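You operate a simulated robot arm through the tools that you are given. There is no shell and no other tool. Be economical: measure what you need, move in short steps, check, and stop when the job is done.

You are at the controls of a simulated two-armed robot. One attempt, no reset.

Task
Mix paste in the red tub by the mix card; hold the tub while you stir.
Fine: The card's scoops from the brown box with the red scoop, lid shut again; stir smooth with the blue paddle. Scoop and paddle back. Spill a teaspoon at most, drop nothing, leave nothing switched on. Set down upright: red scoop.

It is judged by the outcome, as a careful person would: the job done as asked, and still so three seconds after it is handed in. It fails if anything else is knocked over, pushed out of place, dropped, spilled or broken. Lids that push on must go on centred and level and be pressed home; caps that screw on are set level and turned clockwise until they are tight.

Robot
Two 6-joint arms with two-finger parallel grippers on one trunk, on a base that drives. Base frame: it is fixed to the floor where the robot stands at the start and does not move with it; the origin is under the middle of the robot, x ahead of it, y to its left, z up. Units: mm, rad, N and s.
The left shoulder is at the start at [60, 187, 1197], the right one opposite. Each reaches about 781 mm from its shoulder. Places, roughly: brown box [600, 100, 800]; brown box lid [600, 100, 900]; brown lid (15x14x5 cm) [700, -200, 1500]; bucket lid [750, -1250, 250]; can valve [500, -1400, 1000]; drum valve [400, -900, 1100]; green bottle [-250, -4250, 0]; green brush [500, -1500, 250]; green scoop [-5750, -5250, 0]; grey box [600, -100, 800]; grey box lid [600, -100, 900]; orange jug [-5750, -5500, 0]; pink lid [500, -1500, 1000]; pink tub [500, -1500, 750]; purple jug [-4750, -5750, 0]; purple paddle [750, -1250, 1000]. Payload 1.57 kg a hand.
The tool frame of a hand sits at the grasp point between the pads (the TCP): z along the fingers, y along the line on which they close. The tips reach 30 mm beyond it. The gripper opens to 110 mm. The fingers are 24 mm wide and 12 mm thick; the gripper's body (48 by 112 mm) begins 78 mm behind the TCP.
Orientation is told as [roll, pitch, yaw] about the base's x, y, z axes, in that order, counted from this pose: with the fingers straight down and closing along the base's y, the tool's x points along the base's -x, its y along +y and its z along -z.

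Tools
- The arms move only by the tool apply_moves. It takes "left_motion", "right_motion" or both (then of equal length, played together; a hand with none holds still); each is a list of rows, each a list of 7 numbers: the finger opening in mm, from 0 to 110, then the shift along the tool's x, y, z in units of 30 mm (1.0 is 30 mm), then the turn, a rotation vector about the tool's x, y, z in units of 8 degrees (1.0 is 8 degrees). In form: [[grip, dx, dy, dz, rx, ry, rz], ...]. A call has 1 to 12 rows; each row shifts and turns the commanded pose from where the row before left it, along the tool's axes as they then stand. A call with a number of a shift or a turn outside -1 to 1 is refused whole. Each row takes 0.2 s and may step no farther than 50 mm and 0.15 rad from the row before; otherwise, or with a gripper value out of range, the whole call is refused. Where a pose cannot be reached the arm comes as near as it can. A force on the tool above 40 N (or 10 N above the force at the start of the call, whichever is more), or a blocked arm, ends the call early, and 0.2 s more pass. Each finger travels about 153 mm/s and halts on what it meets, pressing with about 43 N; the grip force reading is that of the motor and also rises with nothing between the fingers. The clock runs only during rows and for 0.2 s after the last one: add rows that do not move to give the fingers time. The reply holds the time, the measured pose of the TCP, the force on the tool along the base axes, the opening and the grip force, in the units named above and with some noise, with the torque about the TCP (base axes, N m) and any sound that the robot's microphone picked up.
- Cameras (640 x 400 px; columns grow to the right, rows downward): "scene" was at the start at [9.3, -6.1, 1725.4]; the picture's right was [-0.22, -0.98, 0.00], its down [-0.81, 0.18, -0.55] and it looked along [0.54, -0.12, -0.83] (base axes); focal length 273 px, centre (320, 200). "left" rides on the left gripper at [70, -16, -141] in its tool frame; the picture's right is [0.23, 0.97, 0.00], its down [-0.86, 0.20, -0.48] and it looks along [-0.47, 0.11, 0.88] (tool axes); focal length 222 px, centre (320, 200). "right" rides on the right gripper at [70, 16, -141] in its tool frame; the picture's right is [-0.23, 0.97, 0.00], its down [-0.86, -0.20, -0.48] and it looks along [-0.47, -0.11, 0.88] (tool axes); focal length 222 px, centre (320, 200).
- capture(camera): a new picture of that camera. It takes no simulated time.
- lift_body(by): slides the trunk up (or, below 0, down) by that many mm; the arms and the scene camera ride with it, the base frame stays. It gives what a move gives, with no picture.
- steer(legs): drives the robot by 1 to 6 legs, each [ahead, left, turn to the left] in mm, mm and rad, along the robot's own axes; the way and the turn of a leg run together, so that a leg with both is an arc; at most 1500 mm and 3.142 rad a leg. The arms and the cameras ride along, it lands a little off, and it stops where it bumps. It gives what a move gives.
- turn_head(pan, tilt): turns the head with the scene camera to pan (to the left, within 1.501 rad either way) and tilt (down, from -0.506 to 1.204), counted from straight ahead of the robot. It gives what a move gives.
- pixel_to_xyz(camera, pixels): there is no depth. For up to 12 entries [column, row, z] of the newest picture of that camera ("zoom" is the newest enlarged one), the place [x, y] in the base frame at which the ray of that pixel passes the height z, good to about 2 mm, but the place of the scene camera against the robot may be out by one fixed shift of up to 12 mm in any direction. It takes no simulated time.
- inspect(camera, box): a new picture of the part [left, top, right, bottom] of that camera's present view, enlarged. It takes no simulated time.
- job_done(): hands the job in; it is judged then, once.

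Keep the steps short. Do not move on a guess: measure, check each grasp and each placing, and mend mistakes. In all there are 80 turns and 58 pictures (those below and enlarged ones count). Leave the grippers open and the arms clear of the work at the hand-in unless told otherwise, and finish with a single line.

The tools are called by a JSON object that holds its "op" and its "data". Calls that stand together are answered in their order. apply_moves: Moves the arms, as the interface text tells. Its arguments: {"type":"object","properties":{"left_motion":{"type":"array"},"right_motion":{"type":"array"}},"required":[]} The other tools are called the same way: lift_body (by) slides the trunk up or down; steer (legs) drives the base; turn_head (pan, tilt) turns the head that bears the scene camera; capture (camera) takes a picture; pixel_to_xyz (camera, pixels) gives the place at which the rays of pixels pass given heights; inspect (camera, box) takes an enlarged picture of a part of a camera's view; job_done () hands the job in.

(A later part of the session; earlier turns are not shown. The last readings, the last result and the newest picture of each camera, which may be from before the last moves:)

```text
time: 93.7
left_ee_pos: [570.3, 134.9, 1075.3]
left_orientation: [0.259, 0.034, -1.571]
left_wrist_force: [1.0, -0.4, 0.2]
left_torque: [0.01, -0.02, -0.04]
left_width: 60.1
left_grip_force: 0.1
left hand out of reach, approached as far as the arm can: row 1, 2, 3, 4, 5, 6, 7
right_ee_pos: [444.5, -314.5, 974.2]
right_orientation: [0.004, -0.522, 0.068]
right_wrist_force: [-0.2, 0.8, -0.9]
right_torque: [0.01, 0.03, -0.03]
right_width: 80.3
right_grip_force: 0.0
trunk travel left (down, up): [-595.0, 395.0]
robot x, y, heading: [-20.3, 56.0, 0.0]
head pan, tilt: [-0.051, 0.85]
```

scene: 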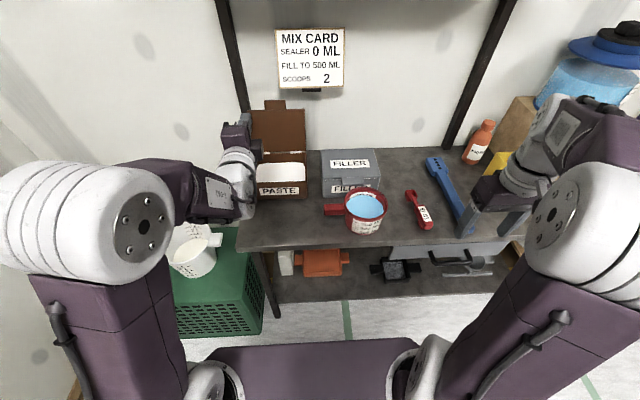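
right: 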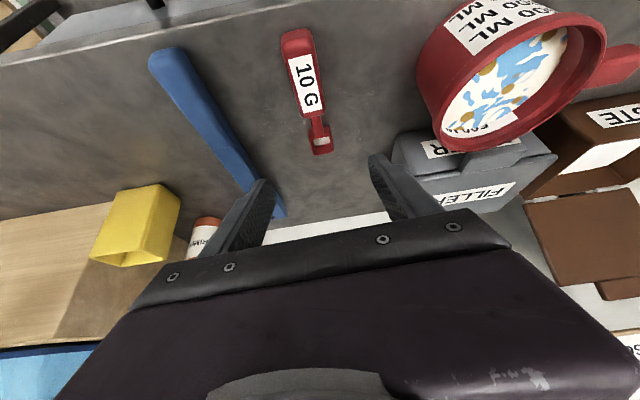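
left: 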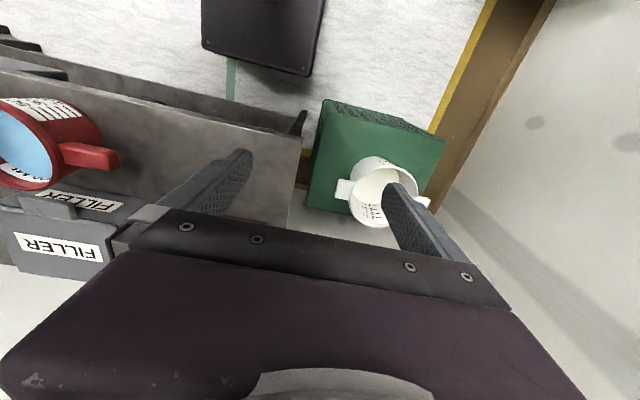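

Not reachable with fingers that steep. I'll raise the trunk 80, shift the base slightly, and tilt the fingers 35° forward.

{"op": "lift_body", "data": {"by": 80}}

{"op": "steer", "data": {"legs": [[20, -50, 0]]}}

{"op": "apply_moves", "data": {"left_motion": [[60, 0, 0, 0, -1, 0, 0], [60, 0, 0, 0, -1, 0, 0], [60, 0, 0, 0, -0.5, 0, 0], [60, 0, 0, 0, 0, 0, 0]]}}

```text
time: 94.9
left_ee_pos: [571.1, 133.3, 1156.8]
left_orientation: [0.256, 0.034, -1.572]
left_wrist_force: [0.5, -0.2, -0.2]
left_torque: [0.0, 0.01, 0.01]
left_width: 59.9
left_grip_force: 0.1
right_ee_pos: [443.2, -314.1, 1053.6]
right_orientation: [0.003, -0.523, 0.066]
right_wrist_force: [-0.8, -1.0, 0.1]
right_torque: [0.03, -0.01, 0.03]
right_width: 79.8
right_grip_force: 0.0
trunk travel left (down, up): [-675.0, 315.0]
robot x, y, heading: [-20.0, 54.9, 0.003]
head pan, tilt: [-0.051, 0.85]
```

```text
time: 95.8
left_ee_pos: [590.0, 86.1, 1154.7]
left_orientation: [0.254, 0.033, -1.569]
left_wrist_force: [0.1, -0.2, 0.0]
left_torque: [0.01, -0.03, 0.02]
left_width: 60.0
left_grip_force: 0.0
right_ee_pos: [463.7, -363.1, 1052.9]
right_orientation: [0.001, -0.524, 0.068]
right_wrist_force: [1.0, 0.2, 0.0]
right_torque: [0.02, -0.02, -0.01]
right_width: 80.1
right_grip_force: 0.1
trunk travel left (down, up): [-675.0, 315.0]
robot x, y, heading: [0.6, 4.4, 0.003]
head pan, tilt: [-0.051, 0.85]
```

```text
time: 96.8
left_ee_pos: [638.7, 72.1, 1193.1]
left_orientation: [0.533, 0.035, -1.57]
left_wrist_force: [-0.1, 0.3, 0.3]
left_torque: [-0.02, -0.01, -0.03]
left_width: 59.8
left_grip_force: 0.1
left hand out of reach, approached as far as the arm can: row 1, 2, 3
right_ee_pos: [465.0, -363.5, 1054.5]
right_orientation: [0.002, -0.523, 0.07]
right_wrist_force: [0.0, -0.9, 0.8]
right_torque: [-0.01, 0.03, -0.01]
right_width: 79.8
right_grip_force: 0.1
trunk travel left (down, up): [-675.0, 315.0]
robot x, y, heading: [-5.5, 7.5, 0.001]
head pan, tilt: [-0.051, 0.85]
```

The hand went outward as needed. I'll open to 90 and approach above the lid's edge.

{"op": "apply_moves", "data": {"left_motion": [[90, 0.31, -0.157, 0.807, 0, 0, 0], [90, 0.31, -0.157, 0.807, 0, 0, 0], [90, 0.31, -0.157, 0.807, 0, 0, 0], [90, 0.31, -0.157, 0.807, 0, 0, 0], [90, 0, 0, 0, 0, 0, 0]]}}

{"op": "inspect", "data": {"camera": "scene", "box": [180, 60, 420, 260]}}

```text
time: 97.4
left_ee_pos: [653.9, 78.7, 1176.1]
left_orientation: [0.563, 0.025, -1.582]
left_wrist_force: [-27.7, -6.6, 25.5]
left_torque: [0.06, -1.5, -0.33]
left_width: 80.1
left_grip_force: 0.1
left hand out of reach, approached as far as the arm can: row 1, 2
right_ee_pos: [458.6, -365.3, 1055.5]
right_orientation: [0.004, -0.53, 0.067]
right_wrist_force: [0.7, 0.6, -0.5]
right_torque: [-0.04, 0.06, -0.04]
right_width: 79.9
right_grip_force: 0.1
trunk travel left (down, up): [-675.0, 315.0]
robot x, y, heading: [-2.6, 6.3, 0.006]
head pan, tilt: [-0.051, 0.85]
stopped in row 2 (left hand): the force on the tool passed its limit (the readings are from after the stop); the commanded pose is now the measured one
```

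```text
2.00 times, centred on (300, 160) of scene
```

zoom: 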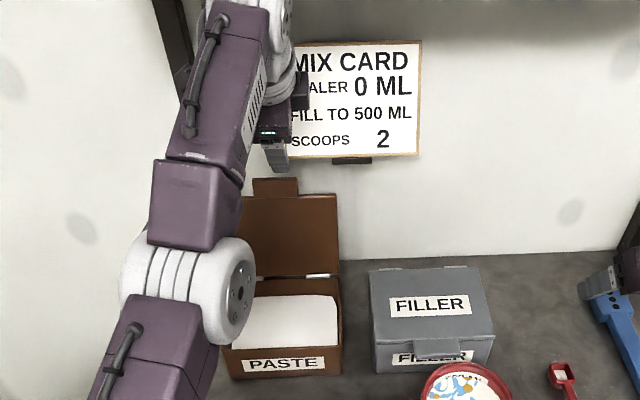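

The back of the gripper met something by the wall, so there is no room behind the lid. Instead I'll pinch the tab's two ends (68 mm apart) from the front. First I back off and spin the hand 90°.

{"op": "apply_moves", "data": {"left_motion": [[80, 0, -0.85, -0.53, 0, 0, 0], [80, 0, -0.85, -0.53, 0, 0, 0], [100, 0, -0.85, -0.53, 0, 0, -1], [100, 0, 0, 0, 0, 0, -1], [100, 0, 0, 0, 0, 0, -1], [100, 0, 0, 0, 0, 0, -1], [100, 0, 0, 0, 0, 0, -1], [100, 0, 0, 0, 0, 0, -1], [100, 0, 0, 0, 0, 0, -1], [100, 0, 0, 0, 0, 0, -1], [100, 0, 0, 0, 0, 0, -1], [100, 0, 0, 0, 0, 0, -1]]}}

{"op": "apply_moves", "data": {"left_motion": [[100, 0, 0, 0, 0, 0, -1], [100, 0, 0, 0, 0, 0, -0.25], [100, 0, 0, 0, 0, 0, 0]]}}

```text
time: 100.0
left_ee_pos: [634.6, 63.4, 1203.8]
left_orientation: [0.134, -0.53, -0.227]
left_wrist_force: [0.3, -0.3, 0.6]
left_torque: [0.02, 0.04, -0.02]
left_width: 99.9
left_grip_force: 0.0
left hand out of reach, approached as far as the arm can: row 1, 2, 3
right_ee_pos: [462.6, -365.4, 1052.6]
right_orientation: [0.003, -0.524, 0.068]
right_wrist_force: [0.5, 0.8, -0.8]
right_torque: [0.02, 0.01, -0.02]
right_width: 80.1
right_grip_force: 0.0
trunk travel left (down, up): [-675.0, 315.0]
robot x, y, heading: [-0.1, 3.1, 0.002]
head pan, tilt: [-0.051, 0.85]
```

```text
time: 100.8
left_ee_pos: [635.5, 63.1, 1204.5]
left_orientation: [0.031, -0.544, -0.024]
left_wrist_force: [0.3, -1.4, 0.2]
left_torque: [0.02, 0.0, 0.07]
left_width: 100.0
left_grip_force: 0.0
right_ee_pos: [462.6, -364.3, 1053.6]
right_orientation: [0.004, -0.524, 0.069]
right_wrist_force: [-0.1, -1.4, -0.1]
right_torque: [-0.03, 0.02, -0.04]
right_width: 80.1
right_grip_force: 0.0
trunk travel left (down, up): [-675.0, 315.0]
robot x, y, heading: [0.8, 6.7, -0.004]
head pan, tilt: [-0.051, 0.85]
```

The hand is now closing along y. I'll move to pinch the tab ends: TCP (679,109,1066), opening 100.

{"op": "apply_moves", "data": {"left_motion": [[100, 0.223, 0.307, 0.94, 0, 0, 0], [100, 0.223, 0.307, 0.94, 0, 0, 0], [100, 0.223, 0.307, 0.94, 0, 0, 0], [100, 0.223, 0.307, 0.94, 0, 0, 0], [100, 0.223, 0.307, 0.94, 0, 0, 0], [100, 0, 0, 0, 0, 0, 0]]}}

{"op": "inspect", "data": {"camera": "scene", "box": [180, 80, 380, 240]}}

```text
time: 101.6
left_ee_pos: [667.8, 82.1, 1148.1]
left_orientation: [0.026, -0.554, -0.03]
left_wrist_force: [-21.8, 1.1, 12.6]
left_torque: [-0.75, 0.18, -1.11]
left_width: 99.5
left_grip_force: 0.1
left hand out of reach, approached as far as the arm can: row 1, 2, 3
right_ee_pos: [460.3, -365.8, 1054.3]
right_orientation: [0.004, -0.526, 0.07]
right_wrist_force: [0.3, -0.6, -0.8]
right_torque: [0.02, 0.02, 0.01]
right_width: 79.7
right_grip_force: 0.1
trunk travel left (down, up): [-675.0, 315.0]
robot x, y, heading: [-0.6, 4.9, 0.001]
head pan, tilt: [-0.051, 0.85]
stopped in row 3 (left hand): the force on the tool passed its limit (the readings are from after the stop); the commanded pose is now the measured one
```

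```text
2.50 times, centred on (280, 160) of scene
```

zoom: 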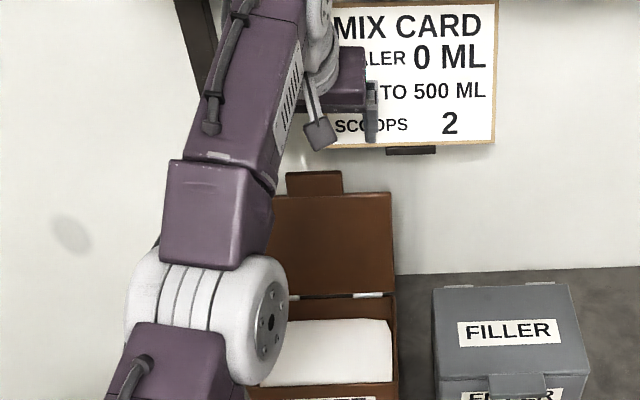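

The right finger met the mix card on the wall, so the wall is only ~700. I'll back the base off 120 mm, lower the trunk again, and come in below the card.

{"op": "steer", "data": {"legs": [[-120, 0, 0]]}}

{"op": "lift_body", "data": {"by": -80}}

{"op": "apply_moves", "data": {"left_motion": [[100, -0.43, 0.45, 0.26, 0, -0.8, 0], [100, -0.43, 0.45, 0.26, 0, -0.8, 0], [100, -0.4, 0, 0.3, 0, 0, 0], [100, 0, 0, 0, 0, 0, 0]]}}

```text
time: 102.8
left_ee_pos: [550.4, 83.1, 1145.6]
left_orientation: [0.027, -0.551, -0.026]
left_wrist_force: [-0.3, 0.7, 1.0]
left_torque: [0.03, -0.01, -0.02]
left_width: 99.6
left_grip_force: 0.0
right_ee_pos: [342.4, -364.7, 1052.5]
right_orientation: [0.004, -0.523, 0.068]
right_wrist_force: [0.8, 0.2, 0.2]
right_torque: [0.05, 0.0, 0.0]
right_width: 80.1
right_grip_force: 0.1
trunk travel left (down, up): [-675.0, 315.0]
robot x, y, heading: [-121.4, 4.9, 0.0]
head pan, tilt: [-0.051, 0.85]
```

```text
time: 104.0
left_ee_pos: [549.5, 82.6, 1066.7]
left_orientation: [0.028, -0.552, -0.029]
left_wrist_force: [0.1, -1.4, 0.4]
left_torque: [0.03, -0.01, 0.0]
left_width: 100.0
left_grip_force: 0.1
right_ee_pos: [342.7, -364.1, 972.6]
right_orientation: [0.003, -0.524, 0.067]
right_wrist_force: [0.2, 1.0, 1.1]
right_torque: [0.0, -0.02, -0.04]
right_width: 80.0
right_grip_force: 0.1
trunk travel left (down, up): [-595.0, 395.0]
robot x, y, heading: [-118.6, 7.5, 0.0]
head pan, tilt: [-0.051, 0.85]
```

```text
time: 105.0
left_ee_pos: [608.6, 104.6, 1077.1]
left_orientation: [0.032, -0.774, -0.035]
left_wrist_force: [0.4, -0.5, 0.5]
left_torque: [0.02, 0.0, -0.01]
left_width: 100.1
left_grip_force: 0.0
left hand out of reach, approached as far as the arm can: row 1, 2, 3
right_ee_pos: [342.4, -363.8, 974.4]
right_orientation: [0.003, -0.526, 0.069]
right_wrist_force: [-0.1, -0.4, 0.4]
right_torque: [0.02, -0.01, 0.0]
right_width: 80.0
right_grip_force: 0.1
trunk travel left (down, up): [-595.0, 395.0]
robot x, y, heading: [-119.6, 5.4, 0.003]
head pan, tilt: [-0.051, 0.85]
```

Now fingers at 45°. Move in to (662,109,1066) and close on the tab ends.

{"op": "apply_moves", "data": {"left_motion": [[100, -0.5, 0.075, 0.75, 0, 0, 0], [100, -0.5, 0.075, 0.75, 0, 0, 0], [100, 0, 0, 0, 0, 0, 0], [75, 0, 0, 0, 0, 0, 0], [60, 0, 0, 0, 0, 0, 0], [50, 0, 0, 0, 0, 0, 0], [50, 0, 0, 0, 0, 0, 0]]}}

{"op": "inspect", "data": {"camera": "scene", "box": [200, 60, 400, 220]}}

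```text
time: 106.6
left_ee_pos: [620.0, 111.3, 1051.8]
left_orientation: [0.032, -0.776, -0.037]
left_wrist_force: [-0.6, -0.2, -0.1]
left_torque: [0.01, 0.0, 0.0]
left_width: 50.1
left_grip_force: 0.0
left hand out of reach, approached as far as the arm can: row 1, 2
right_ee_pos: [342.0, -364.6, 973.2]
right_orientation: [0.003, -0.524, 0.068]
right_wrist_force: [-0.7, -0.2, 0.1]
right_torque: [0.0, -0.01, 0.0]
right_width: 80.1
right_grip_force: 0.1
trunk travel left (down, up): [-595.0, 395.0]
robot x, y, heading: [-118.9, 7.1, 0.002]
head pan, tilt: [-0.051, 0.85]
```

```text
2.50 times, centred on (300, 140) of scene
```

zoom: 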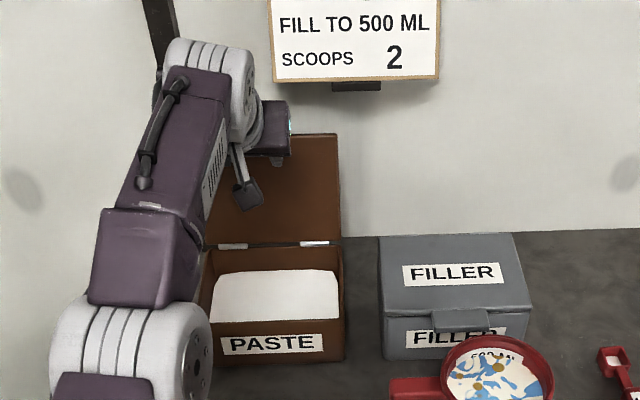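

The arm stopped short at x 620. I'll reopen, rise to z≈1067, and let the base carry it the last 60 mm forward.

{"op": "apply_moves", "data": {"left_motion": [[100, 0.13, 0, -0.82, 0, 0, 0], [100, 0, 0, 0, 0, 0, 0], [100, 0, 0, 0, 0, 0, 0]]}}

{"op": "steer", "data": {"legs": [[60, 0, 0]]}}

{"op": "apply_moves", "data": {"left_motion": [[75, 0, 0, 0, 0, 0, 0], [60, 0, 0, 0, 0, 0, 0], [50, 0, 0, 0, 0, 0, 0], [50, 0, 0, 0, 0, 0, 0]]}}

```text
time: 107.4
left_ee_pos: [608.8, 109.0, 1071.3]
left_orientation: [0.033, -0.773, -0.037]
left_wrist_force: [-0.1, 1.2, 0.0]
left_torque: [0.01, 0.02, 0.0]
left_width: 99.9
left_grip_force: 0.1
left hand out of reach, approached as far as the arm can: row 1
right_ee_pos: [342.9, -363.6, 973.1]
right_orientation: [0.004, -0.524, 0.067]
right_wrist_force: [-0.7, 0.3, 0.4]
right_torque: [0.02, 0.0, 0.0]
right_width: 80.2
right_grip_force: 0.1
trunk travel left (down, up): [-595.0, 395.0]
robot x, y, heading: [-120.3, 6.7, -0.0]
head pan, tilt: [-0.051, 0.85]
```

```text
time: 108.3
left_ee_pos: [669.3, 108.7, 1069.9]
left_orientation: [0.034, -0.772, -0.036]
left_wrist_force: [0.2, -0.2, 0.4]
left_torque: [0.0, 0.0, 0.02]
left_width: 100.4
left_grip_force: 0.1
right_ee_pos: [403.4, -363.7, 972.8]
right_orientation: [0.004, -0.525, 0.069]
right_wrist_force: [0.1, 0.9, -0.4]
right_torque: [0.02, 0.02, 0.01]
right_width: 80.0
right_grip_force: 0.1
trunk travel left (down, up): [-595.0, 395.0]
robot x, y, heading: [-59.1, 4.7, 0.004]
head pan, tilt: [-0.051, 0.85]
```

```text
time: 109.3
left_ee_pos: [668.5, 103.0, 1071.5]
left_orientation: [0.035, -0.771, -0.041]
left_wrist_force: [-2.2, -26.0, -4.3]
left_torque: [-0.5, 0.38, -0.51]
left_width: 72.7
left_grip_force: 12.5
right_ee_pos: [402.3, -369.3, 971.2]
right_orientation: [0.008, -0.525, 0.065]
right_wrist_force: [0.1, 0.7, -0.3]
right_torque: [-0.03, -0.01, -0.01]
right_width: 79.9
right_grip_force: 0.1
trunk travel left (down, up): [-595.0, 395.0]
robot x, y, heading: [-59.6, 6.2, 0.002]
head pan, tilt: [-0.051, 0.85]
```

Contact with the tab's right end, 26 N sideways. I'll ease 6 mm right and finish closing.

{"op": "apply_moves", "data": {"left_motion": [[60, 0, -0.2, 0, 0, 0, 0], [50, 0, 0, 0, 0, 0, 0], [50, 0, 0, 0, 0, 0, 0]]}}

```text
time: 110.1
left_ee_pos: [667.9, 99.5, 1071.3]
left_orientation: [0.033, -0.771, -0.037]
left_wrist_force: [-0.9, -17.6, -1.9]
left_torque: [-0.68, 0.11, 0.27]
left_width: 69.5
left_grip_force: 45.5
right_ee_pos: [402.1, -367.3, 972.9]
right_orientation: [0.007, -0.523, 0.065]
right_wrist_force: [0.8, 0.7, 0.0]
right_torque: [-0.01, -0.01, -0.02]
right_width: 79.9
right_grip_force: 0.0
trunk travel left (down, up): [-595.0, 395.0]
robot x, y, heading: [-58.5, 5.4, 0.004]
head pan, tilt: [-0.051, 0.85]
```

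The tab is pinched (69.5 mm, 45 N). I'll pull it along the hinge arc past vertical, steepening the fingers as it comes.

{"op": "apply_moves", "data": {"left_motion": [[50, 0.41, -0.1, -0.49, 0, 0.5, 0], [50, 0.44, 0, -0.46, 0, 0.5, 0], [50, 0.576, 0, -0.343, 0, 0.5, 0], [50, 0.6, 0, -0.3, 0, 0.5, 0], [50, 0, 0, 0, 0, 0, 0]]}}

{"op": "inspect", "data": {"camera": "scene", "box": [180, 80, 380, 240]}}

```text
time: 111.3
left_ee_pos: [594.8, 100.5, 1073.8]
left_orientation: [0.028, -0.488, -0.026]
left_wrist_force: [4.3, -3.6, 2.8]
left_torque: [-0.14, -0.88, -0.2]
left_width: 69.0
left_grip_force: 44.6
left hand out of reach, approached as far as the arm can: row 4
right_ee_pos: [401.9, -365.4, 972.5]
right_orientation: [0.005, -0.523, 0.068]
right_wrist_force: [0.1, 1.1, -0.4]
right_torque: [0.01, -0.03, 0.02]
right_width: 79.9
right_grip_force: 0.0
trunk travel left (down, up): [-595.0, 395.0]
robot x, y, heading: [-62.6, 6.6, -0.003]
head pan, tilt: [-0.051, 0.85]
```

```text
2.50 times, centred on (280, 160) of scene
```

zoom: 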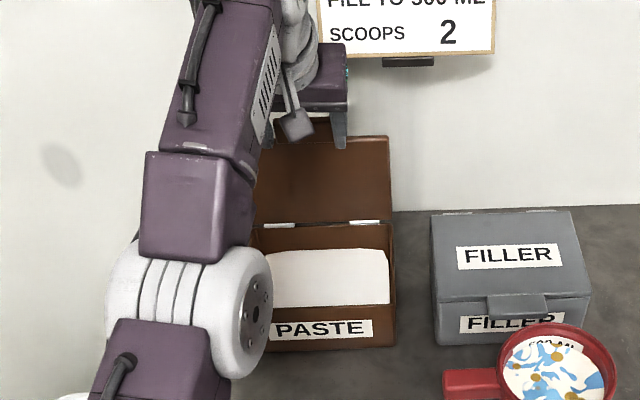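

The lid follows nicely and is now at about 75°. I'll continue down the arc to nearly closed.

{"op": "apply_moves", "data": {"left_motion": [[50, 0.75, 0, -0.08, 0, 0.5, 0], [50, 0.755, 0, -0.03, 0, 0.5, 0], [50, 0.63, 0, 0.22, 0, 0.5, 0], [50, 0.61, 0, 0.27, 0, 0.5, 0], [50, 0.49, 0, 0.475, 0, 0.5, 0], [50, 0.46, 0, 0.51, 0, 0.5, 0], [50, 0.3, 0, 0.65, 0, 0.5, 0], [50, 0.25, 0, 0.67, 0, 0, 0], [50, 0.085, 0, 0.57, 0, 0, 0], [50, 0.085, 0, 0.57, 0, 0, 0], [50, 0, 0, 0, 0, 0, 0]]}}

```text
time: 113.7
left_ee_pos: [516.7, 98.4, 936.3]
left_orientation: [0.024, -0.002, -0.013]
left_wrist_force: [0.2, -0.5, -0.4]
left_torque: [-0.02, 0.0, -0.01]
left_width: 50.1
left_grip_force: 0.0
left hand out of reach, approached as far as the arm can: row 1, 2, 4, 8, 9, 10
right_ee_pos: [402.1, -364.0, 973.4]
right_orientation: [0.005, -0.523, 0.068]
right_wrist_force: [0.0, -0.9, -0.1]
right_torque: [-0.02, 0.04, -0.03]
right_width: 80.0
right_grip_force: 0.0
trunk travel left (down, up): [-595.0, 395.0]
robot x, y, heading: [-60.8, 3.1, -0.002]
head pan, tilt: [-0.051, 0.85]
```

The grip came off the tab along the way (opening 50). Let me see where the lid is.

{"op": "inspect", "data": {"camera": "scene", "box": [200, 100, 440, 250]}}

```text
2.67 times, centred on (320, 175) of scene
```

zoom: 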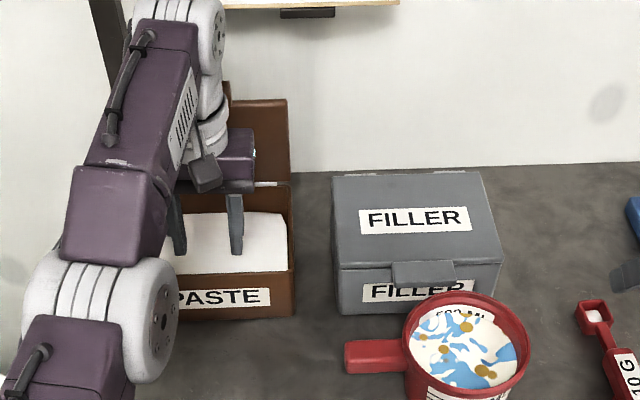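

I need to know if the lid leans on the hand or lies fully back. I'll check its right top corner (288,98).

{"op": "pixel_to_xyz", "data": {"camera": "zoom", "pixels": [[288, 99, 1033], [288, 99, 1025], [288, 99, 1017], [288, 185, 888], [292, 262, 885]]}}

```text
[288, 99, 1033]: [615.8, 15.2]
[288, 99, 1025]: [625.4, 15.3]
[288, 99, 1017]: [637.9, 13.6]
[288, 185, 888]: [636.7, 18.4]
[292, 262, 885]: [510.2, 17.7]
```

The lid is at about 80°, leaning forward on my hand, which is good. Driving slowly back lets its edge slide down the back of the fingers (tips at 906, above the 885 rim) until it shuts.

{"op": "steer", "data": {"legs": [[-40, 0, 0], [-30, 0, 0]]}}

{"op": "steer", "data": {"legs": [[-25, 0, 0], [-35, 0, 0]]}}

{"op": "inspect", "data": {"camera": "scene", "box": [180, 80, 480, 250]}}

```text
time: 115.1
left_ee_pos: [448.5, 98.3, 934.1]
left_orientation: [0.025, 0.002, -0.01]
left_wrist_force: [-0.2, -0.1, -0.4]
left_torque: [0.0, 0.0, 0.02]
left_width: 50.1
left_grip_force: 0.2
right_ee_pos: [336.4, -364.0, 972.7]
right_orientation: [0.005, -0.52, 0.068]
right_wrist_force: [0.5, -0.1, -0.3]
right_torque: [0.05, 0.01, -0.01]
right_width: 79.8
right_grip_force: 0.2
trunk travel left (down, up): [-595.0, 395.0]
robot x, y, heading: [-132.3, 7.1, 0.005]
head pan, tilt: [-0.051, 0.85]
```

```text
time: 116.3
left_ee_pos: [388.6, 98.9, 934.6]
left_orientation: [0.026, 0.001, -0.013]
left_wrist_force: [0.6, -0.6, 0.3]
left_torque: [0.02, 0.07, 0.04]
left_width: 50.2
left_grip_force: 0.2
right_ee_pos: [276.2, -363.0, 972.4]
right_orientation: [0.002, -0.521, 0.07]
right_wrist_force: [0.2, -0.8, 0.9]
right_torque: [-0.01, 0.01, -0.03]
right_width: 79.9
right_grip_force: 0.1
trunk travel left (down, up): [-595.0, 395.0]
robot x, y, heading: [-190.1, 6.6, 0.004]
head pan, tilt: [-0.051, 0.85]
```

```text
2.13 times, centred on (330, 165) of scene
```

zoom: 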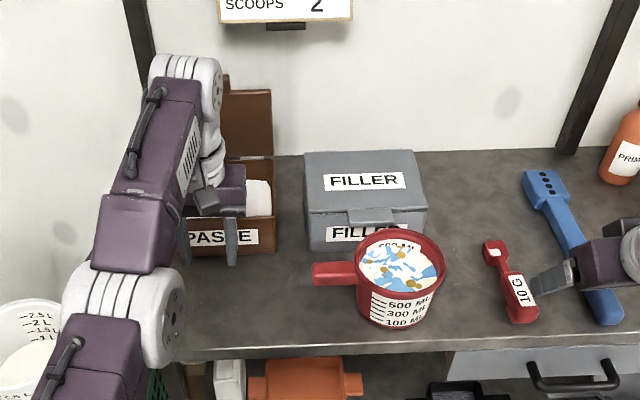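

The hinge has friction: the lid stays at ~80° by itself. I'll put closed fingers behind its top edge, then push it down using base and trunk moves. First I raise and tilt the left hand.

{"op": "apply_moves", "data": {"left_motion": [[0, 0, 0, -1, 0, 0, 0], [0, 0, 0, -1, 0, 0, 0], [0, 0, 0, 0, 0, -1, 0], [0, 0, 0, 0, 0, -1, 0], [0, 0, 0, 0, 0, -1, 0], [0, 0, 0, 0, 0, -0.9, 0], [0, -0.94, 0, -0.13, 0, 0, 0], [0, -0.94, 0, -0.13, 0, 0, 0], [0, -0.94, 0, -0.13, 0, 0, 0], [0, -0.94, 0, -0.13, 0, 0, 0], [0, 0, 0, 0, 0, 0, 0]]}}

{"op": "lift_body", "data": {"by": 65}}

```text
time: 118.7
left_ee_pos: [459.6, 96.9, 1063.6]
left_orientation: [0.029, -0.544, -0.025]
left_wrist_force: [-0.2, 0.0, 0.4]
left_torque: [-0.02, -0.02, 0.01]
left_width: 0.0
left_grip_force: 21.7
left hand out of reach, approached as far as the arm can: row 1, 2
right_ee_pos: [272.7, -364.5, 973.6]
right_orientation: [0.004, -0.522, 0.071]
right_wrist_force: [-0.3, -0.9, -0.3]
right_torque: [-0.01, 0.02, -0.01]
right_width: 80.1
right_grip_force: 0.0
trunk travel left (down, up): [-595.0, 395.0]
robot x, y, heading: [-188.2, 5.2, 0.004]
head pan, tilt: [-0.051, 0.85]
```

```text
time: 119.8
left_ee_pos: [459.7, 97.7, 1126.1]
left_orientation: [0.029, -0.544, -0.026]
left_wrist_force: [0.6, -0.2, -0.5]
left_torque: [-0.02, 0.02, -0.01]
left_width: 0.0
left_grip_force: 21.2
right_ee_pos: [274.2, -364.2, 1037.6]
right_orientation: [0.004, -0.521, 0.07]
right_wrist_force: [-0.6, 0.4, -0.1]
right_torque: [-0.02, 0.0, 0.05]
right_width: 80.0
right_grip_force: 0.1
trunk travel left (down, up): [-660.0, 330.0]
robot x, y, heading: [-188.5, 5.3, 0.002]
head pan, tilt: [-0.051, 0.85]
```

Over the lid: drive forward 190, then lower the trunk 65 so the fingertips sit behind the tab.

{"op": "pixel_to_xyz", "data": {"camera": "zoom", "pixels": [[271, 91, 1035], [271, 91, 1025], [271, 157, 888]]}}

{"op": "steer", "data": {"legs": [[190, 0, 0]]}}

{"op": "lift_body", "data": {"by": -62}}

```text
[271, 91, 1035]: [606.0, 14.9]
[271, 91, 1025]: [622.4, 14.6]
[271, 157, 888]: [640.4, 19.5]
```

```text
time: 121.3
left_ee_pos: [649.8, 98.2, 1128.1]
left_orientation: [0.027, -0.546, -0.026]
left_wrist_force: [0.6, -0.4, 0.1]
left_torque: [0.01, 0.01, 0.04]
left_width: 0.1
left_grip_force: 21.3
right_ee_pos: [463.5, -364.4, 1038.6]
right_orientation: [0.004, -0.525, 0.069]
right_wrist_force: [-0.3, 0.0, 1.0]
right_torque: [-0.02, -0.01, 0.0]
right_width: 79.7
right_grip_force: 0.0
trunk travel left (down, up): [-660.0, 330.0]
robot x, y, heading: [-2.0, 7.9, 0.006]
head pan, tilt: [-0.051, 0.85]
```

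```text
time: 122.3
left_ee_pos: [648.6, 98.4, 1065.1]
left_orientation: [0.028, -0.545, -0.025]
left_wrist_force: [0.4, -0.8, 0.7]
left_torque: [0.01, 0.01, 0.02]
left_width: 0.0
left_grip_force: 21.2
right_ee_pos: [462.3, -363.7, 977.2]
right_orientation: [0.004, -0.523, 0.071]
right_wrist_force: [0.3, -0.2, -0.5]
right_torque: [0.01, 0.0, -0.03]
right_width: 79.8
right_grip_force: 0.2
trunk travel left (down, up): [-598.0, 392.0]
robot x, y, heading: [2.3, 6.0, 0.005]
head pan, tilt: [-0.051, 0.85]
```

Fingers are behind the lid with no contact force. I'll raise the right hand out of the way, then push: base back, trunk down, alternately.

{"op": "apply_moves", "data": {"right_motion": [[80, -0.5, 0, -0.866, 0, 0, 0], [80, -0.5, 0, -0.866, 0, 0, 0], [80, -0.5, 0, -0.866, 0, 0, 0], [80, -0.5, 0, -0.866, 0, 0, 0]]}}

{"op": "steer", "data": {"legs": [[-100, 0, 0]]}}

{"op": "lift_body", "data": {"by": -60}}

{"op": "steer", "data": {"legs": [[-42, 0, 0]]}}

{"op": "lift_body", "data": {"by": -48}}

{"op": "steer", "data": {"legs": [[-20, 0, 0]]}}

{"op": "inspect", "data": {"camera": "scene", "box": [160, 60, 480, 260]}}

```text
time: 123.3
left_ee_pos: [649.6, 99.8, 1066.7]
left_orientation: [0.027, -0.545, -0.026]
left_wrist_force: [-0.7, 0.4, -0.3]
left_torque: [0.02, -0.01, 0.01]
left_width: 0.1
left_grip_force: 21.7
right_ee_pos: [462.4, -364.2, 1096.1]
right_orientation: [0.004, -0.523, 0.07]
right_wrist_force: [-0.2, -0.2, 0.8]
right_torque: [0.03, 0.03, -0.01]
right_width: 80.1
right_grip_force: 0.0
trunk travel left (down, up): [-598.0, 392.0]
robot x, y, heading: [1.8, 9.6, 0.003]
head pan, tilt: [-0.051, 0.85]
```

```text
time: 124.5
left_ee_pos: [548.9, 97.5, 1065.6]
left_orientation: [0.028, -0.544, -0.026]
left_wrist_force: [1.0, -0.7, 0.7]
left_torque: [-0.02, -0.04, -0.02]
left_width: 0.2
left_grip_force: 20.9
right_ee_pos: [363.3, -364.2, 1096.0]
right_orientation: [0.003, -0.525, 0.07]
right_wrist_force: [-1.1, 0.4, -1.2]
right_torque: [0.0, -0.02, 0.03]
right_width: 80.0
right_grip_force: 0.1
trunk travel left (down, up): [-598.0, 392.0]
robot x, y, heading: [-101.9, 7.0, 0.002]
head pan, tilt: [-0.051, 0.85]
```

```text
time: 125.5
left_ee_pos: [549.6, 97.6, 1006.5]
left_orientation: [0.029, -0.543, -0.026]
left_wrist_force: [-0.5, -0.3, 0.3]
left_torque: [0.0, 0.03, 0.01]
left_width: 0.0
left_grip_force: 21.4
right_ee_pos: [363.1, -363.6, 1036.7]
right_orientation: [0.003, -0.525, 0.068]
right_wrist_force: [-0.9, -0.1, -0.4]
right_torque: [-0.03, -0.01, 0.01]
right_width: 79.8
right_grip_force: 0.1
trunk travel left (down, up): [-538.0, 452.0]
robot x, y, heading: [-102.8, 7.7, 0.007]
head pan, tilt: [-0.051, 0.85]
```

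```text
time: 126.4
left_ee_pos: [508.4, 98.8, 1005.6]
left_orientation: [0.028, -0.546, -0.027]
left_wrist_force: [-0.1, -0.1, 0.6]
left_torque: [0.01, -0.01, -0.01]
left_width: 0.0
left_grip_force: 21.4
right_ee_pos: [321.2, -364.6, 1035.2]
right_orientation: [0.003, -0.525, 0.07]
right_wrist_force: [0.3, 0.3, 0.0]
right_torque: [0.02, -0.03, -0.04]
right_width: 80.1
right_grip_force: 0.1
trunk travel left (down, up): [-538.0, 452.0]
robot x, y, heading: [-145.2, 8.8, 0.009]
head pan, tilt: [-0.051, 0.85]
```

```text
time: 127.3
left_ee_pos: [507.8, 98.0, 956.9]
left_orientation: [0.026, -0.544, -0.026]
left_wrist_force: [0.2, 0.5, 0.1]
left_torque: [0.03, 0.01, 0.0]
left_width: 0.0
left_grip_force: 21.1
right_ee_pos: [321.9, -363.9, 987.4]
right_orientation: [0.004, -0.522, 0.071]
right_wrist_force: [0.2, 0.2, -0.1]
right_torque: [-0.04, -0.03, -0.02]
right_width: 80.3
right_grip_force: 0.0
trunk travel left (down, up): [-490.0, 500.0]
robot x, y, heading: [-145.1, 11.5, 0.004]
head pan, tilt: [-0.051, 0.85]
```

```text
time: 128.1
left_ee_pos: [488.5, 98.0, 956.5]
left_orientation: [0.026, -0.544, -0.025]
left_wrist_force: [-0.5, 0.2, -0.6]
left_torque: [0.01, 0.01, -0.01]
left_width: 0.0
left_grip_force: 20.9
right_ee_pos: [300.7, -364.3, 987.3]
right_orientation: [0.004, -0.521, 0.07]
right_wrist_force: [0.5, -0.5, -0.9]
right_torque: [-0.01, -0.01, 0.03]
right_width: 80.0
right_grip_force: 0.1
trunk travel left (down, up): [-490.0, 500.0]
robot x, y, heading: [-161.7, 5.7, 0.002]
head pan, tilt: [-0.051, 0.85]
```

```text
2.00 times, centred on (320, 160) of scene
```

zoom: 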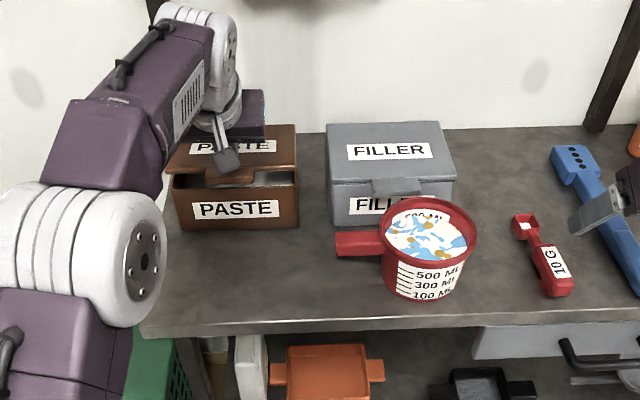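

The lid is almost shut with just a small front gap. Now press it home with force-limited steps and rise. In the same block I prepare the left hand for the tub handle and the right hand over the paddle.

{"op": "apply_moves", "data": {"left_motion": [[0, 0.146, 0, 0.243, 0, 0, 0], [0, 0.146, 0, 0.243, 0, 0, 0], [0, 0.146, 0, 0.243, 0, 0, 0], [0, 0.146, 0, 0.243, 0, 0, 0], [0, 0.146, 0, 0.243, 0, 0, 0], [0, 0.1, 0, 0.17, 0, 0, 0]]}}

{"op": "apply_moves", "data": {"left_motion": [[0, -0.5, 0, -0.85, 0, 0, 0], [0, -0.5, 0, -0.85, 0, 0, 0], [0, -0.5, 0, -0.85, 0, 0, 0], [0, -0.5, 0, -0.85, 0, 0, 0]]}}

{"op": "apply_moves", "data": {"left_motion": [[80, 0, 0, 0, 0.1145, 0.1145, 0.932], [80, 0, 0, 0, 0.1145, 0.1145, 0.932], [80, 0, 0, 0, 0.1145, 0.1145, 0.932], [80, 0, 0, 0, 0.1145, 0.1145, 0.932], [80, 0, 0, 0, 0.1145, 0.1145, 0.932], [80, 0, 0, 0, 0.1145, 0.1145, 0.932], [80, 0, 0, 0, 0.1145, 0.1145, 0.932], [80, 0, 0, 0, 0.1145, 0.1145, 0.932], [80, 0, 0, 0, 0.1145, 0.1145, 0.932], [80, 0, 0, 0, 0.1145, 0.1145, 0.932], [80, 0, 0, 0, 0.1145, 0.1145, 0.932], [80, 0, 0, 0, 0.1145, 0.1145, 0.932]], "right_motion": [[80, 0, 0, 0, 0.43, 0, 0.745], [80, 0, 0, 0, 0, -1, 0], [80, 0, 0, 0, 0, -1, 0], [80, 0, 0, 0, 0, -1, 0], [80, 0, 0, 0, 0, -0.75, 0], [80, 0.015, -0.85, 1, 0, 0, 0], [80, 0.015, -0.85, 1, 0, 0, 0], [80, 0.015, -0.85, 1, 0, 0, 0], [80, 0.015, -0.85, 1, 0, 0, 0], [80, 0.015, -0.85, 1, 0, 0, 0], [80, 0, 0, 0, 0, 0, 0], [80, 0, 0, 0, 0, 0, 0]]}}

{"op": "capture", "data": {"camera": "right"}}

```text
time: 129.3
left_ee_pos: [489.1, 97.8, 928.2]
left_orientation: [0.023, -0.579, -0.023]
left_wrist_force: [-7.0, 0.1, 19.5]
left_torque: [-0.01, 0.1, 0.0]
left_width: 0.1
left_grip_force: 21.1
right_ee_pos: [299.1, -364.7, 989.7]
right_orientation: [0.002, -0.526, 0.07]
right_wrist_force: [0.4, 0.1, -0.2]
right_torque: [0.02, 0.03, 0.0]
right_width: 79.9
right_grip_force: 0.0
trunk travel left (down, up): [-490.0, 500.0]
robot x, y, heading: [-159.7, 3.7, -0.001]
head pan, tilt: [-0.051, 0.85]
stopped in row 6 (left hand): the force on the tool passed its limit (the readings are from after the stop); the commanded pose is now the measured one
```

```text
time: 130.3
left_ee_pos: [476.3, 97.3, 1036.1]
left_orientation: [0.026, -0.568, -0.026]
left_wrist_force: [0.0, -0.5, 0.1]
left_torque: [0.0, -0.03, 0.03]
left_width: 0.0
left_grip_force: 21.2
left hand out of reach, approached as far as the arm can: row 4
right_ee_pos: [301.6, -362.3, 987.8]
right_orientation: [0.004, -0.526, 0.07]
right_wrist_force: [0.0, 0.0, 0.0]
right_torque: [0.02, -0.02, 0.02]
right_width: 80.0
right_grip_force: 0.0
trunk travel left (down, up): [-490.0, 500.0]
robot x, y, heading: [-160.3, 4.7, 0.001]
head pan, tilt: [-0.051, 0.85]
```

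```text
time: 132.9
left_ee_pos: [429.8, 105.3, 1005.3]
left_orientation: [0.32, 0.023, -1.586]
left_wrist_force: [0.8, -0.1, 0.8]
left_torque: [0.02, -0.05, -0.01]
left_width: 79.9
left_grip_force: 0.2
left hand out of reach, approached as far as the arm can: row 2, 4, 5, 6, 7, 8, 9, 10, 11, 12
right_ee_pos: [424.4, -496.3, 909.0]
right_orientation: [0.007, -1.046, -0.052]
right_wrist_force: [-0.6, 0.0, -0.1]
right_torque: [0.0, -0.01, -0.01]
right_width: 79.9
right_grip_force: 0.1
trunk travel left (down, up): [-490.0, 500.0]
robot x, y, heading: [-161.5, 5.8, 0.003]
head pan, tilt: [-0.051, 0.85]
```

```text
2 pictures are left
```

right: 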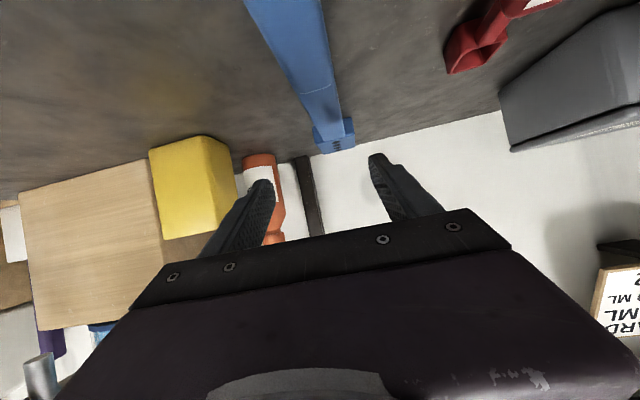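

Lid pressed home (over 40 N at tip height ~896). I'll get the paddle centreline from this picture.

{"op": "pixel_to_xyz", "data": {"camera": "right", "pixels": [[284, 15, 820], [246, 5, 820], [322, 5, 820], [297, 92, 820], [334, 92, 820], [334, 140, 815]]}}

{"op": "apply_moves", "data": {"left_motion": [[80, -0.89, -0.5, 0.2, 0, 0, 0], [80, -0.89, -0.15, 0.2, 0, 0, 0], [80, -0.89, -0.15, 0.2, 0, 0, 0], [80, -0.89, -0.15, 0.2, 0, 0, 0], [80, -0.89, -0.15, 0.2, 0, 0, 0], [80, -0.89, -0.15, 0.2, 0, 0, 0], [80, 0, 0, 0, 0, 0, 0]]}}

```text
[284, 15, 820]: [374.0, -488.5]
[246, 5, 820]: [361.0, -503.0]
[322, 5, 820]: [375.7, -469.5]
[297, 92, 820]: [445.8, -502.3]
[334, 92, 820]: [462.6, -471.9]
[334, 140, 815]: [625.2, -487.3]
```

```text
time: 134.6
left_ee_pos: [400.0, -51.1, 952.0]
left_orientation: [0.321, 0.021, -1.583]
left_wrist_force: [-1.1, 0.1, -0.1]
left_torque: [-0.01, 0.02, 0.0]
left_width: 79.9
left_grip_force: 0.1
left hand out of reach, approached as far as the arm can: row 6
right_ee_pos: [423.4, -496.2, 910.1]
right_orientation: [0.005, -1.045, -0.053]
right_wrist_force: [0.4, 0.9, 0.3]
right_torque: [-0.02, 0.04, -0.04]
right_width: 80.1
right_grip_force: 0.1
trunk travel left (down, up): [-490.0, 500.0]
robot x, y, heading: [-161.6, 6.4, 0.007]
head pan, tilt: [-0.051, 0.85]
```

Paddle centreline is y≈-487, parallel to x. I'll descend and grip the paddle with the right hand, and lower the left hand around the tub handle, closing slowly.

{"op": "apply_moves", "data": {"right_motion": [[80, 0.75, 0.3, 0.433, -0.33, 0, -0.19], [80, 0.75, 0, 0.433, 0, 0, 0], [80, 0.75, 0, 0.433, 0, 0, 0], [80, 0, 0, 0, 0, 0, 0], [55, 0, 0, 0, 0, 0, 0], [40, 0, 0, 0, 0, 0, 0], [25, 0, 0, 0, 0, 0, 0], [15, 0, 0, 0, 0, 0, 0], [10, 0, 0, 0, 0, 0, 0], [10, 0, 0, 0, 0, 0, 0]]}}

{"op": "apply_moves", "data": {"left_motion": [[80, -0.12, -0.483, 0.822, 0, 0, 0], [80, -0.12, -0.483, 0.822, 0, 0, 0], [80, -0.12, -0.483, 0.822, 0, 0, 0], [72, 0, 0, 0, 0, 0, 0], [62, 0, 0, 0, 0, 0, 0], [54, 0, 0, 0, 0, 0, 0], [46, 0, 0, 0, 0, 0, 0], [40, 0, 0, 0, 0, 0, 0], [34, 0, 0, 0, 0, 0, 0], [28, 0, 0, 0, 0, 0, 0], [22, 0, 0, 0, 0, 0, 0], [16, 0, 0, 0, 0, 0, 0]]}}

```text
time: 136.8
left_ee_pos: [400.3, -51.1, 954.2]
left_orientation: [0.32, 0.02, -1.584]
left_wrist_force: [0.2, -0.7, -0.1]
left_torque: [0.01, 0.03, 0.0]
left_width: 80.1
left_grip_force: 0.0
right_ee_pos: [424.6, -486.7, 831.7]
right_orientation: [0.008, -1.045, -0.001]
right_wrist_force: [0.1, 0.0, -0.2]
right_torque: [-0.03, 0.0, 0.07]
right_width: 33.8
right_grip_force: 41.3
trunk travel left (down, up): [-490.0, 500.0]
robot x, y, heading: [-162.1, 9.4, 0.005]
head pan, tilt: [-0.051, 0.85]
```

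```text
time: 139.3
left_ee_pos: [383.5, -60.0, 869.0]
left_orientation: [0.322, 0.023, -1.58]
left_wrist_force: [3.4, -0.9, 7.7]
left_torque: [-1.0, 0.36, 0.55]
left_width: 37.5
left_grip_force: 43.1
right_ee_pos: [424.8, -487.2, 831.7]
right_orientation: [0.009, -1.045, -0.002]
right_wrist_force: [0.3, 0.2, 0.0]
right_torque: [-0.05, 0.05, 0.03]
right_width: 33.5
right_grip_force: 40.9
trunk travel left (down, up): [-490.0, 500.0]
robot x, y, heading: [-165.3, 6.2, 0.004]
head pan, tilt: [-0.051, 0.85]
```

Both grasps hold (paddle 34 mm, handle 37 mm). The trunk is too low for an upright paddle, so I'll let go of the handle, raise the trunk 180 (lifting the paddle) and bring the left hand back down. Then I raise the paddle nose-down over the tub.

{"op": "apply_moves", "data": {"left_motion": [[46, 0, 0, 0, 0, 0, 0], [60, 0, 0, 0, 0, 0, 0], [80, 0, 0, 0, 0, 0, 0], [80, 0, 0, 0, 0, 0, 0]]}}

{"op": "lift_body", "data": {"by": 180}}

{"op": "apply_moves", "data": {"left_motion": [[80, 0, -0.315, 0.949, 0, 0, 0], [80, 0, -0.315, 0.949, 0, 0, 0], [80, 0, -0.315, 0.949, 0, 0, 0], [80, 0, -0.315, 0.949, 0, 0, 0], [80, 0, -0.315, 0.949, 0, 0, 0], [80, 0, -0.315, 0.949, 0, 0, 0], [80, 0, 0, 0, 0, 0, 0]]}}

{"op": "apply_moves", "data": {"right_motion": [[10, -0.866, 0, -0.5, 0, 0, 0], [10, -0.866, 0, -0.5, 0, 0, 0], [10, -0.866, 0, -0.5, 0, 0, 0], [10, -0.866, 0, -0.5, 0, 0, 0], [10, 0.42, 0, -0.93, 0, 0, 0], [10, 0.42, 0, -0.93, 0, 0, 0], [10, 0.42, 0, -0.93, 0, 0, 0], [10, 0.42, 0, -0.93, 0, 0, 0], [10, 0, 0, 0, 0, 1, 0], [10, 0, 0, 0, 0, 1, 0], [10, 0, 0, 0, 0, 1, 0], [10, 0, 0, 0, 0, 1, 0]]}}

{"op": "apply_moves", "data": {"right_motion": [[10, 0, 0, 0, 0, 1, 0], [10, 0, 0, 0, 0, 1, 0], [10, 0, 0, 0, 0, 1, 0], [10, 0, 0, 0, 0, 1, 0], [10, 0, 0, 0, 0, 0.125, 0], [10, 0, 0, 0, 0, 0, 0]]}}

```text
time: 140.3
left_ee_pos: [381.6, -59.1, 868.8]
left_orientation: [0.32, 0.02, -1.584]
left_wrist_force: [-0.2, 0.4, 0.3]
left_torque: [0.03, 0.02, -0.02]
left_width: 80.1
left_grip_force: 0.0
right_ee_pos: [424.8, -488.2, 831.8]
right_orientation: [0.004, -1.044, -0.002]
right_wrist_force: [-0.4, -0.7, 0.0]
right_torque: [0.0, -0.02, -0.01]
right_width: 33.5
right_grip_force: 41.6
trunk travel left (down, up): [-490.0, 500.0]
robot x, y, heading: [-162.8, 4.6, 0.004]
head pan, tilt: [-0.051, 0.85]
```

```text
time: 142.3
left_ee_pos: [382.7, -60.0, 1048.3]
left_orientation: [0.323, 0.021, -1.582]
left_wrist_force: [0.0, -0.6, 0.7]
left_torque: [-0.01, 0.01, -0.02]
left_width: 79.9
left_grip_force: 0.2
right_ee_pos: [425.0, -488.4, 1011.4]
right_orientation: [0.008, -1.044, -0.002]
right_wrist_force: [-0.6, 0.1, -2.0]
right_torque: [0.0, 0.13, 0.01]
right_width: 33.6
right_grip_force: 41.0
trunk travel left (down, up): [-670.0, 320.0]
robot x, y, heading: [-159.7, 2.7, -0.002]
head pan, tilt: [-0.051, 0.85]
```

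```text
time: 143.9
left_ee_pos: [383.4, -56.4, 868.4]
left_orientation: [0.321, 0.021, -1.581]
left_wrist_force: [0.2, -0.1, -0.1]
left_torque: [0.0, -0.01, 0.03]
left_width: 79.9
left_grip_force: 0.1
right_ee_pos: [424.7, -487.9, 1012.5]
right_orientation: [0.005, -1.048, -0.001]
right_wrist_force: [-0.7, 0.9, -1.4]
right_torque: [-0.02, 0.13, -0.03]
right_width: 33.7
right_grip_force: 42.0
trunk travel left (down, up): [-670.0, 320.0]
robot x, y, heading: [-163.4, 3.5, 0.004]
head pan, tilt: [-0.051, 0.85]
```

```text
time: 146.6
left_ee_pos: [384.7, -56.8, 868.4]
left_orientation: [0.322, 0.019, -1.584]
left_wrist_force: [0.5, -0.6, -0.4]
left_torque: [0.02, -0.01, 0.03]
left_width: 80.2
left_grip_force: 0.0
right_ee_pos: [303.7, -489.3, 1145.0]
right_orientation: [0.004, -0.486, 0.004]
right_wrist_force: [-0.1, 0.3, -1.3]
right_torque: [0.01, 0.1, 0.01]
right_width: 33.8
right_grip_force: 41.7
trunk travel left (down, up): [-670.0, 320.0]
robot x, y, heading: [-163.4, 6.7, 0.006]
head pan, tilt: [-0.051, 0.85]
```

```text
time: 147.9
left_ee_pos: [381.8, -56.4, 870.0]
left_orientation: [0.322, 0.022, -1.584]
left_wrist_force: [0.8, 0.1, -0.8]
left_torque: [-0.01, 0.0, 0.0]
left_width: 79.9
left_grip_force: 0.0
right_ee_pos: [272.9, -466.7, 1127.5]
right_orientation: [0.003, 0.088, 0.005]
right_wrist_force: [0.8, 1.0, -1.5]
right_torque: [-0.05, 0.07, 0.0]
right_width: 33.7
right_grip_force: 41.8
right hand out of reach, approached as far as the arm can: row 3, 4, 5
trunk travel left (down, up): [-670.0, 320.0]
robot x, y, heading: [-163.4, 7.6, 0.006]
head pan, tilt: [-0.051, 0.85]
```

Paddle hangs nose-down. Now close the left hand on the handle slowly, and carry the paddle over the tub, then look.

{"op": "apply_moves", "data": {"left_motion": [[72, 0, 0, 0, 0, 0, 0], [62, 0, 0, 0, 0, 0, 0], [54, 0, 0, 0, 0, 0, 0], [46, 0, 0, 0, 0, 0, 0], [40, 0, 0, 0, 0, 0, 0], [34, 0, 0, 0, 0, 0, 0], [28, 0, 0, 0, 0, 0, 0], [22, 0, 0, 0, 0, 0, 0], [16, 0, 0, 0, 0, 0, 0]]}}

{"op": "apply_moves", "data": {"right_motion": [[10, 0, 0.925, 0, 0, 0, 0], [10, 0, 0.925, 0, 0, 0, 0], [10, 0, 0.925, 0, 0, 0, 0], [10, 0, 0.925, -0.2, 0, 0, 0], [10, 0, 0.925, -0.2, 0, 0, 0], [10, 0, 0.925, -0.2, 0, 0, 0], [10, 0, 0.925, -0.2, 0, 0, 0], [10, 0, 0.925, 0, 0, 0, 0], [10, -0.317, 0.925, 0, 0, 0, 0], [10, -0.317, 0.925, 0, 0, 0, 0], [10, -0.317, 0.925, 0, 0, 0, 0], [10, 0, 0, 0, 0, 0, 0]]}}

{"op": "inspect", "data": {"camera": "scene", "box": [200, 100, 500, 300]}}

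```text
time: 149.9
left_ee_pos: [383.4, -58.3, 870.8]
left_orientation: [0.323, 0.02, -1.581]
left_wrist_force: [2.9, -2.1, 6.2]
left_torque: [-1.06, 0.37, 0.61]
left_width: 36.8
left_grip_force: 42.9
right_ee_pos: [273.6, -468.5, 1128.2]
right_orientation: [0.005, 0.089, 0.005]
right_wrist_force: [0.2, 0.7, -2.0]
right_torque: [-0.02, 0.01, -0.01]
right_width: 33.6
right_grip_force: 41.3
trunk travel left (down, up): [-670.0, 320.0]
robot x, y, heading: [-163.5, 6.2, -0.0]
head pan, tilt: [-0.051, 0.85]
```

```text
time: 152.6
left_ee_pos: [382.9, -54.5, 869.4]
left_orientation: [0.322, 0.02, -1.581]
left_wrist_force: [3.8, -0.4, 8.7]
left_torque: [-1.03, 0.43, 0.52]
left_width: 36.3
left_grip_force: 42.6
right_ee_pos: [302.5, -159.6, 1152.0]
right_orientation: [0.004, 0.09, 0.006]
right_wrist_force: [-0.2, 1.2, -2.1]
right_torque: [0.0, 0.04, 0.01]
right_width: 33.6
right_grip_force: 41.0
trunk travel left (down, up): [-670.0, 320.0]
robot x, y, heading: [-168.1, 4.9, 0.004]
head pan, tilt: [-0.051, 0.85]
```

```text
2.00 times, centred on (350, 200) of scene
```

zoom: 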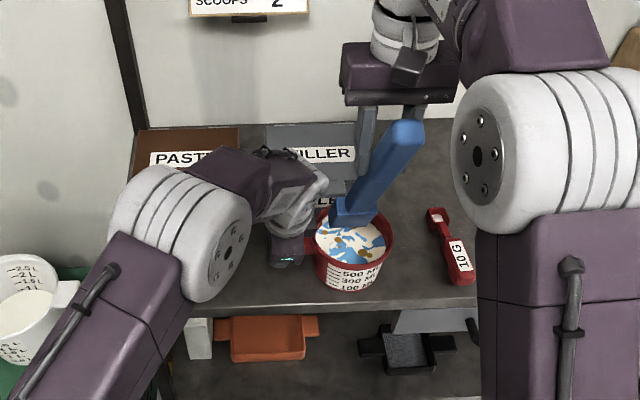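

Paddle blade is over the tub opening. I'll measure the rim and blade end before lowering.

{"op": "pixel_to_xyz", "data": {"camera": "zoom", "pixels": [[313, 240, 888], [394, 236, 888], [355, 268, 888], [332, 228, 924], [372, 232, 924], [352, 229, 924], [332, 208, 940]]}}

```text
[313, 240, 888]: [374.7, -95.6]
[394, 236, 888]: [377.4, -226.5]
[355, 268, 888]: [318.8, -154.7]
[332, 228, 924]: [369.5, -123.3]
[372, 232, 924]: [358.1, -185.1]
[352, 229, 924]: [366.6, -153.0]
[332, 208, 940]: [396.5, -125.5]
```

The blade is about 31 mm half-width, well inside the rim. I'll correct +6/-4 mm, lower it so its tip is near z 825, and stir: one slow loop, then quicker ones, holding the tub.

{"op": "apply_moves", "data": {"right_motion": [[10, -0.123, -0.033, 0.825, 0, 0, 0], [10, -0.123, -0.033, 0.825, 0, 0, 0], [10, -0.123, -0.033, 0.825, 0, 0, 0], [10, -0.123, -0.033, 0.825, 0, 0, 0], [10, -0.2, 0, 0, 0, 0, 0], [10, -0.2, 0, 0, 0, 0, 0], [10, -0.2, 0, 0, 0, 0, 0]]}}

{"op": "apply_moves", "data": {"right_motion": [[10, 0.09, 0.233, 0, 0, 0, 0], [10, 0.243, 0.17, 0, 0, 0, 0], [10, 0.333, 0.063, 0, 0, 0, 0], [10, 0.333, -0.063, 0, 0, 0, 0], [10, 0.243, -0.17, 0, 0, 0, 0], [10, 0.09, -0.233, 0, 0, 0, 0], [10, -0.09, -0.233, 0, 0, 0, 0], [10, -0.243, -0.17, 0, 0, 0, 0], [10, -0.333, -0.063, 0, 0, 0, 0], [10, -0.333, 0.063, 0, 0, 0, 0], [10, -0.243, 0.17, 0, 0, 0, 0], [10, -0.09, 0.233, 0, 0, 0, 0]]}}

```text
time: 154.2
left_ee_pos: [382.3, -55.9, 869.6]
left_orientation: [0.322, 0.021, -1.582]
left_wrist_force: [7.9, 1.0, 3.7]
left_torque: [-0.6, 0.35, 0.88]
left_width: 36.2
left_grip_force: 43.3
right_ee_pos: [326.1, -164.2, 1048.7]
right_orientation: [0.003, 0.091, 0.005]
right_wrist_force: [-7.2, -3.0, 0.7]
right_torque: [-0.63, 1.36, -0.09]
right_width: 33.6
right_grip_force: 41.1
trunk travel left (down, up): [-670.0, 320.0]
robot x, y, heading: [-160.7, 7.7, 0.005]
head pan, tilt: [-0.051, 0.85]
```

```text
time: 156.8
left_ee_pos: [384.1, -56.1, 870.5]
left_orientation: [0.325, 0.022, -1.58]
left_wrist_force: [5.0, 5.9, 5.5]
left_torque: [-0.39, 0.46, 0.94]
left_width: 33.5
left_grip_force: 41.1
right_ee_pos: [325.7, -165.4, 1049.7]
right_orientation: [0.001, 0.089, 0.003]
right_wrist_force: [-7.6, -7.8, 0.9]
right_torque: [-1.65, 1.33, -0.62]
right_width: 34.1
right_grip_force: 41.8
trunk travel left (down, up): [-670.0, 320.0]
robot x, y, heading: [-160.9, 5.3, 0.008]
head pan, tilt: [-0.051, 0.85]
```

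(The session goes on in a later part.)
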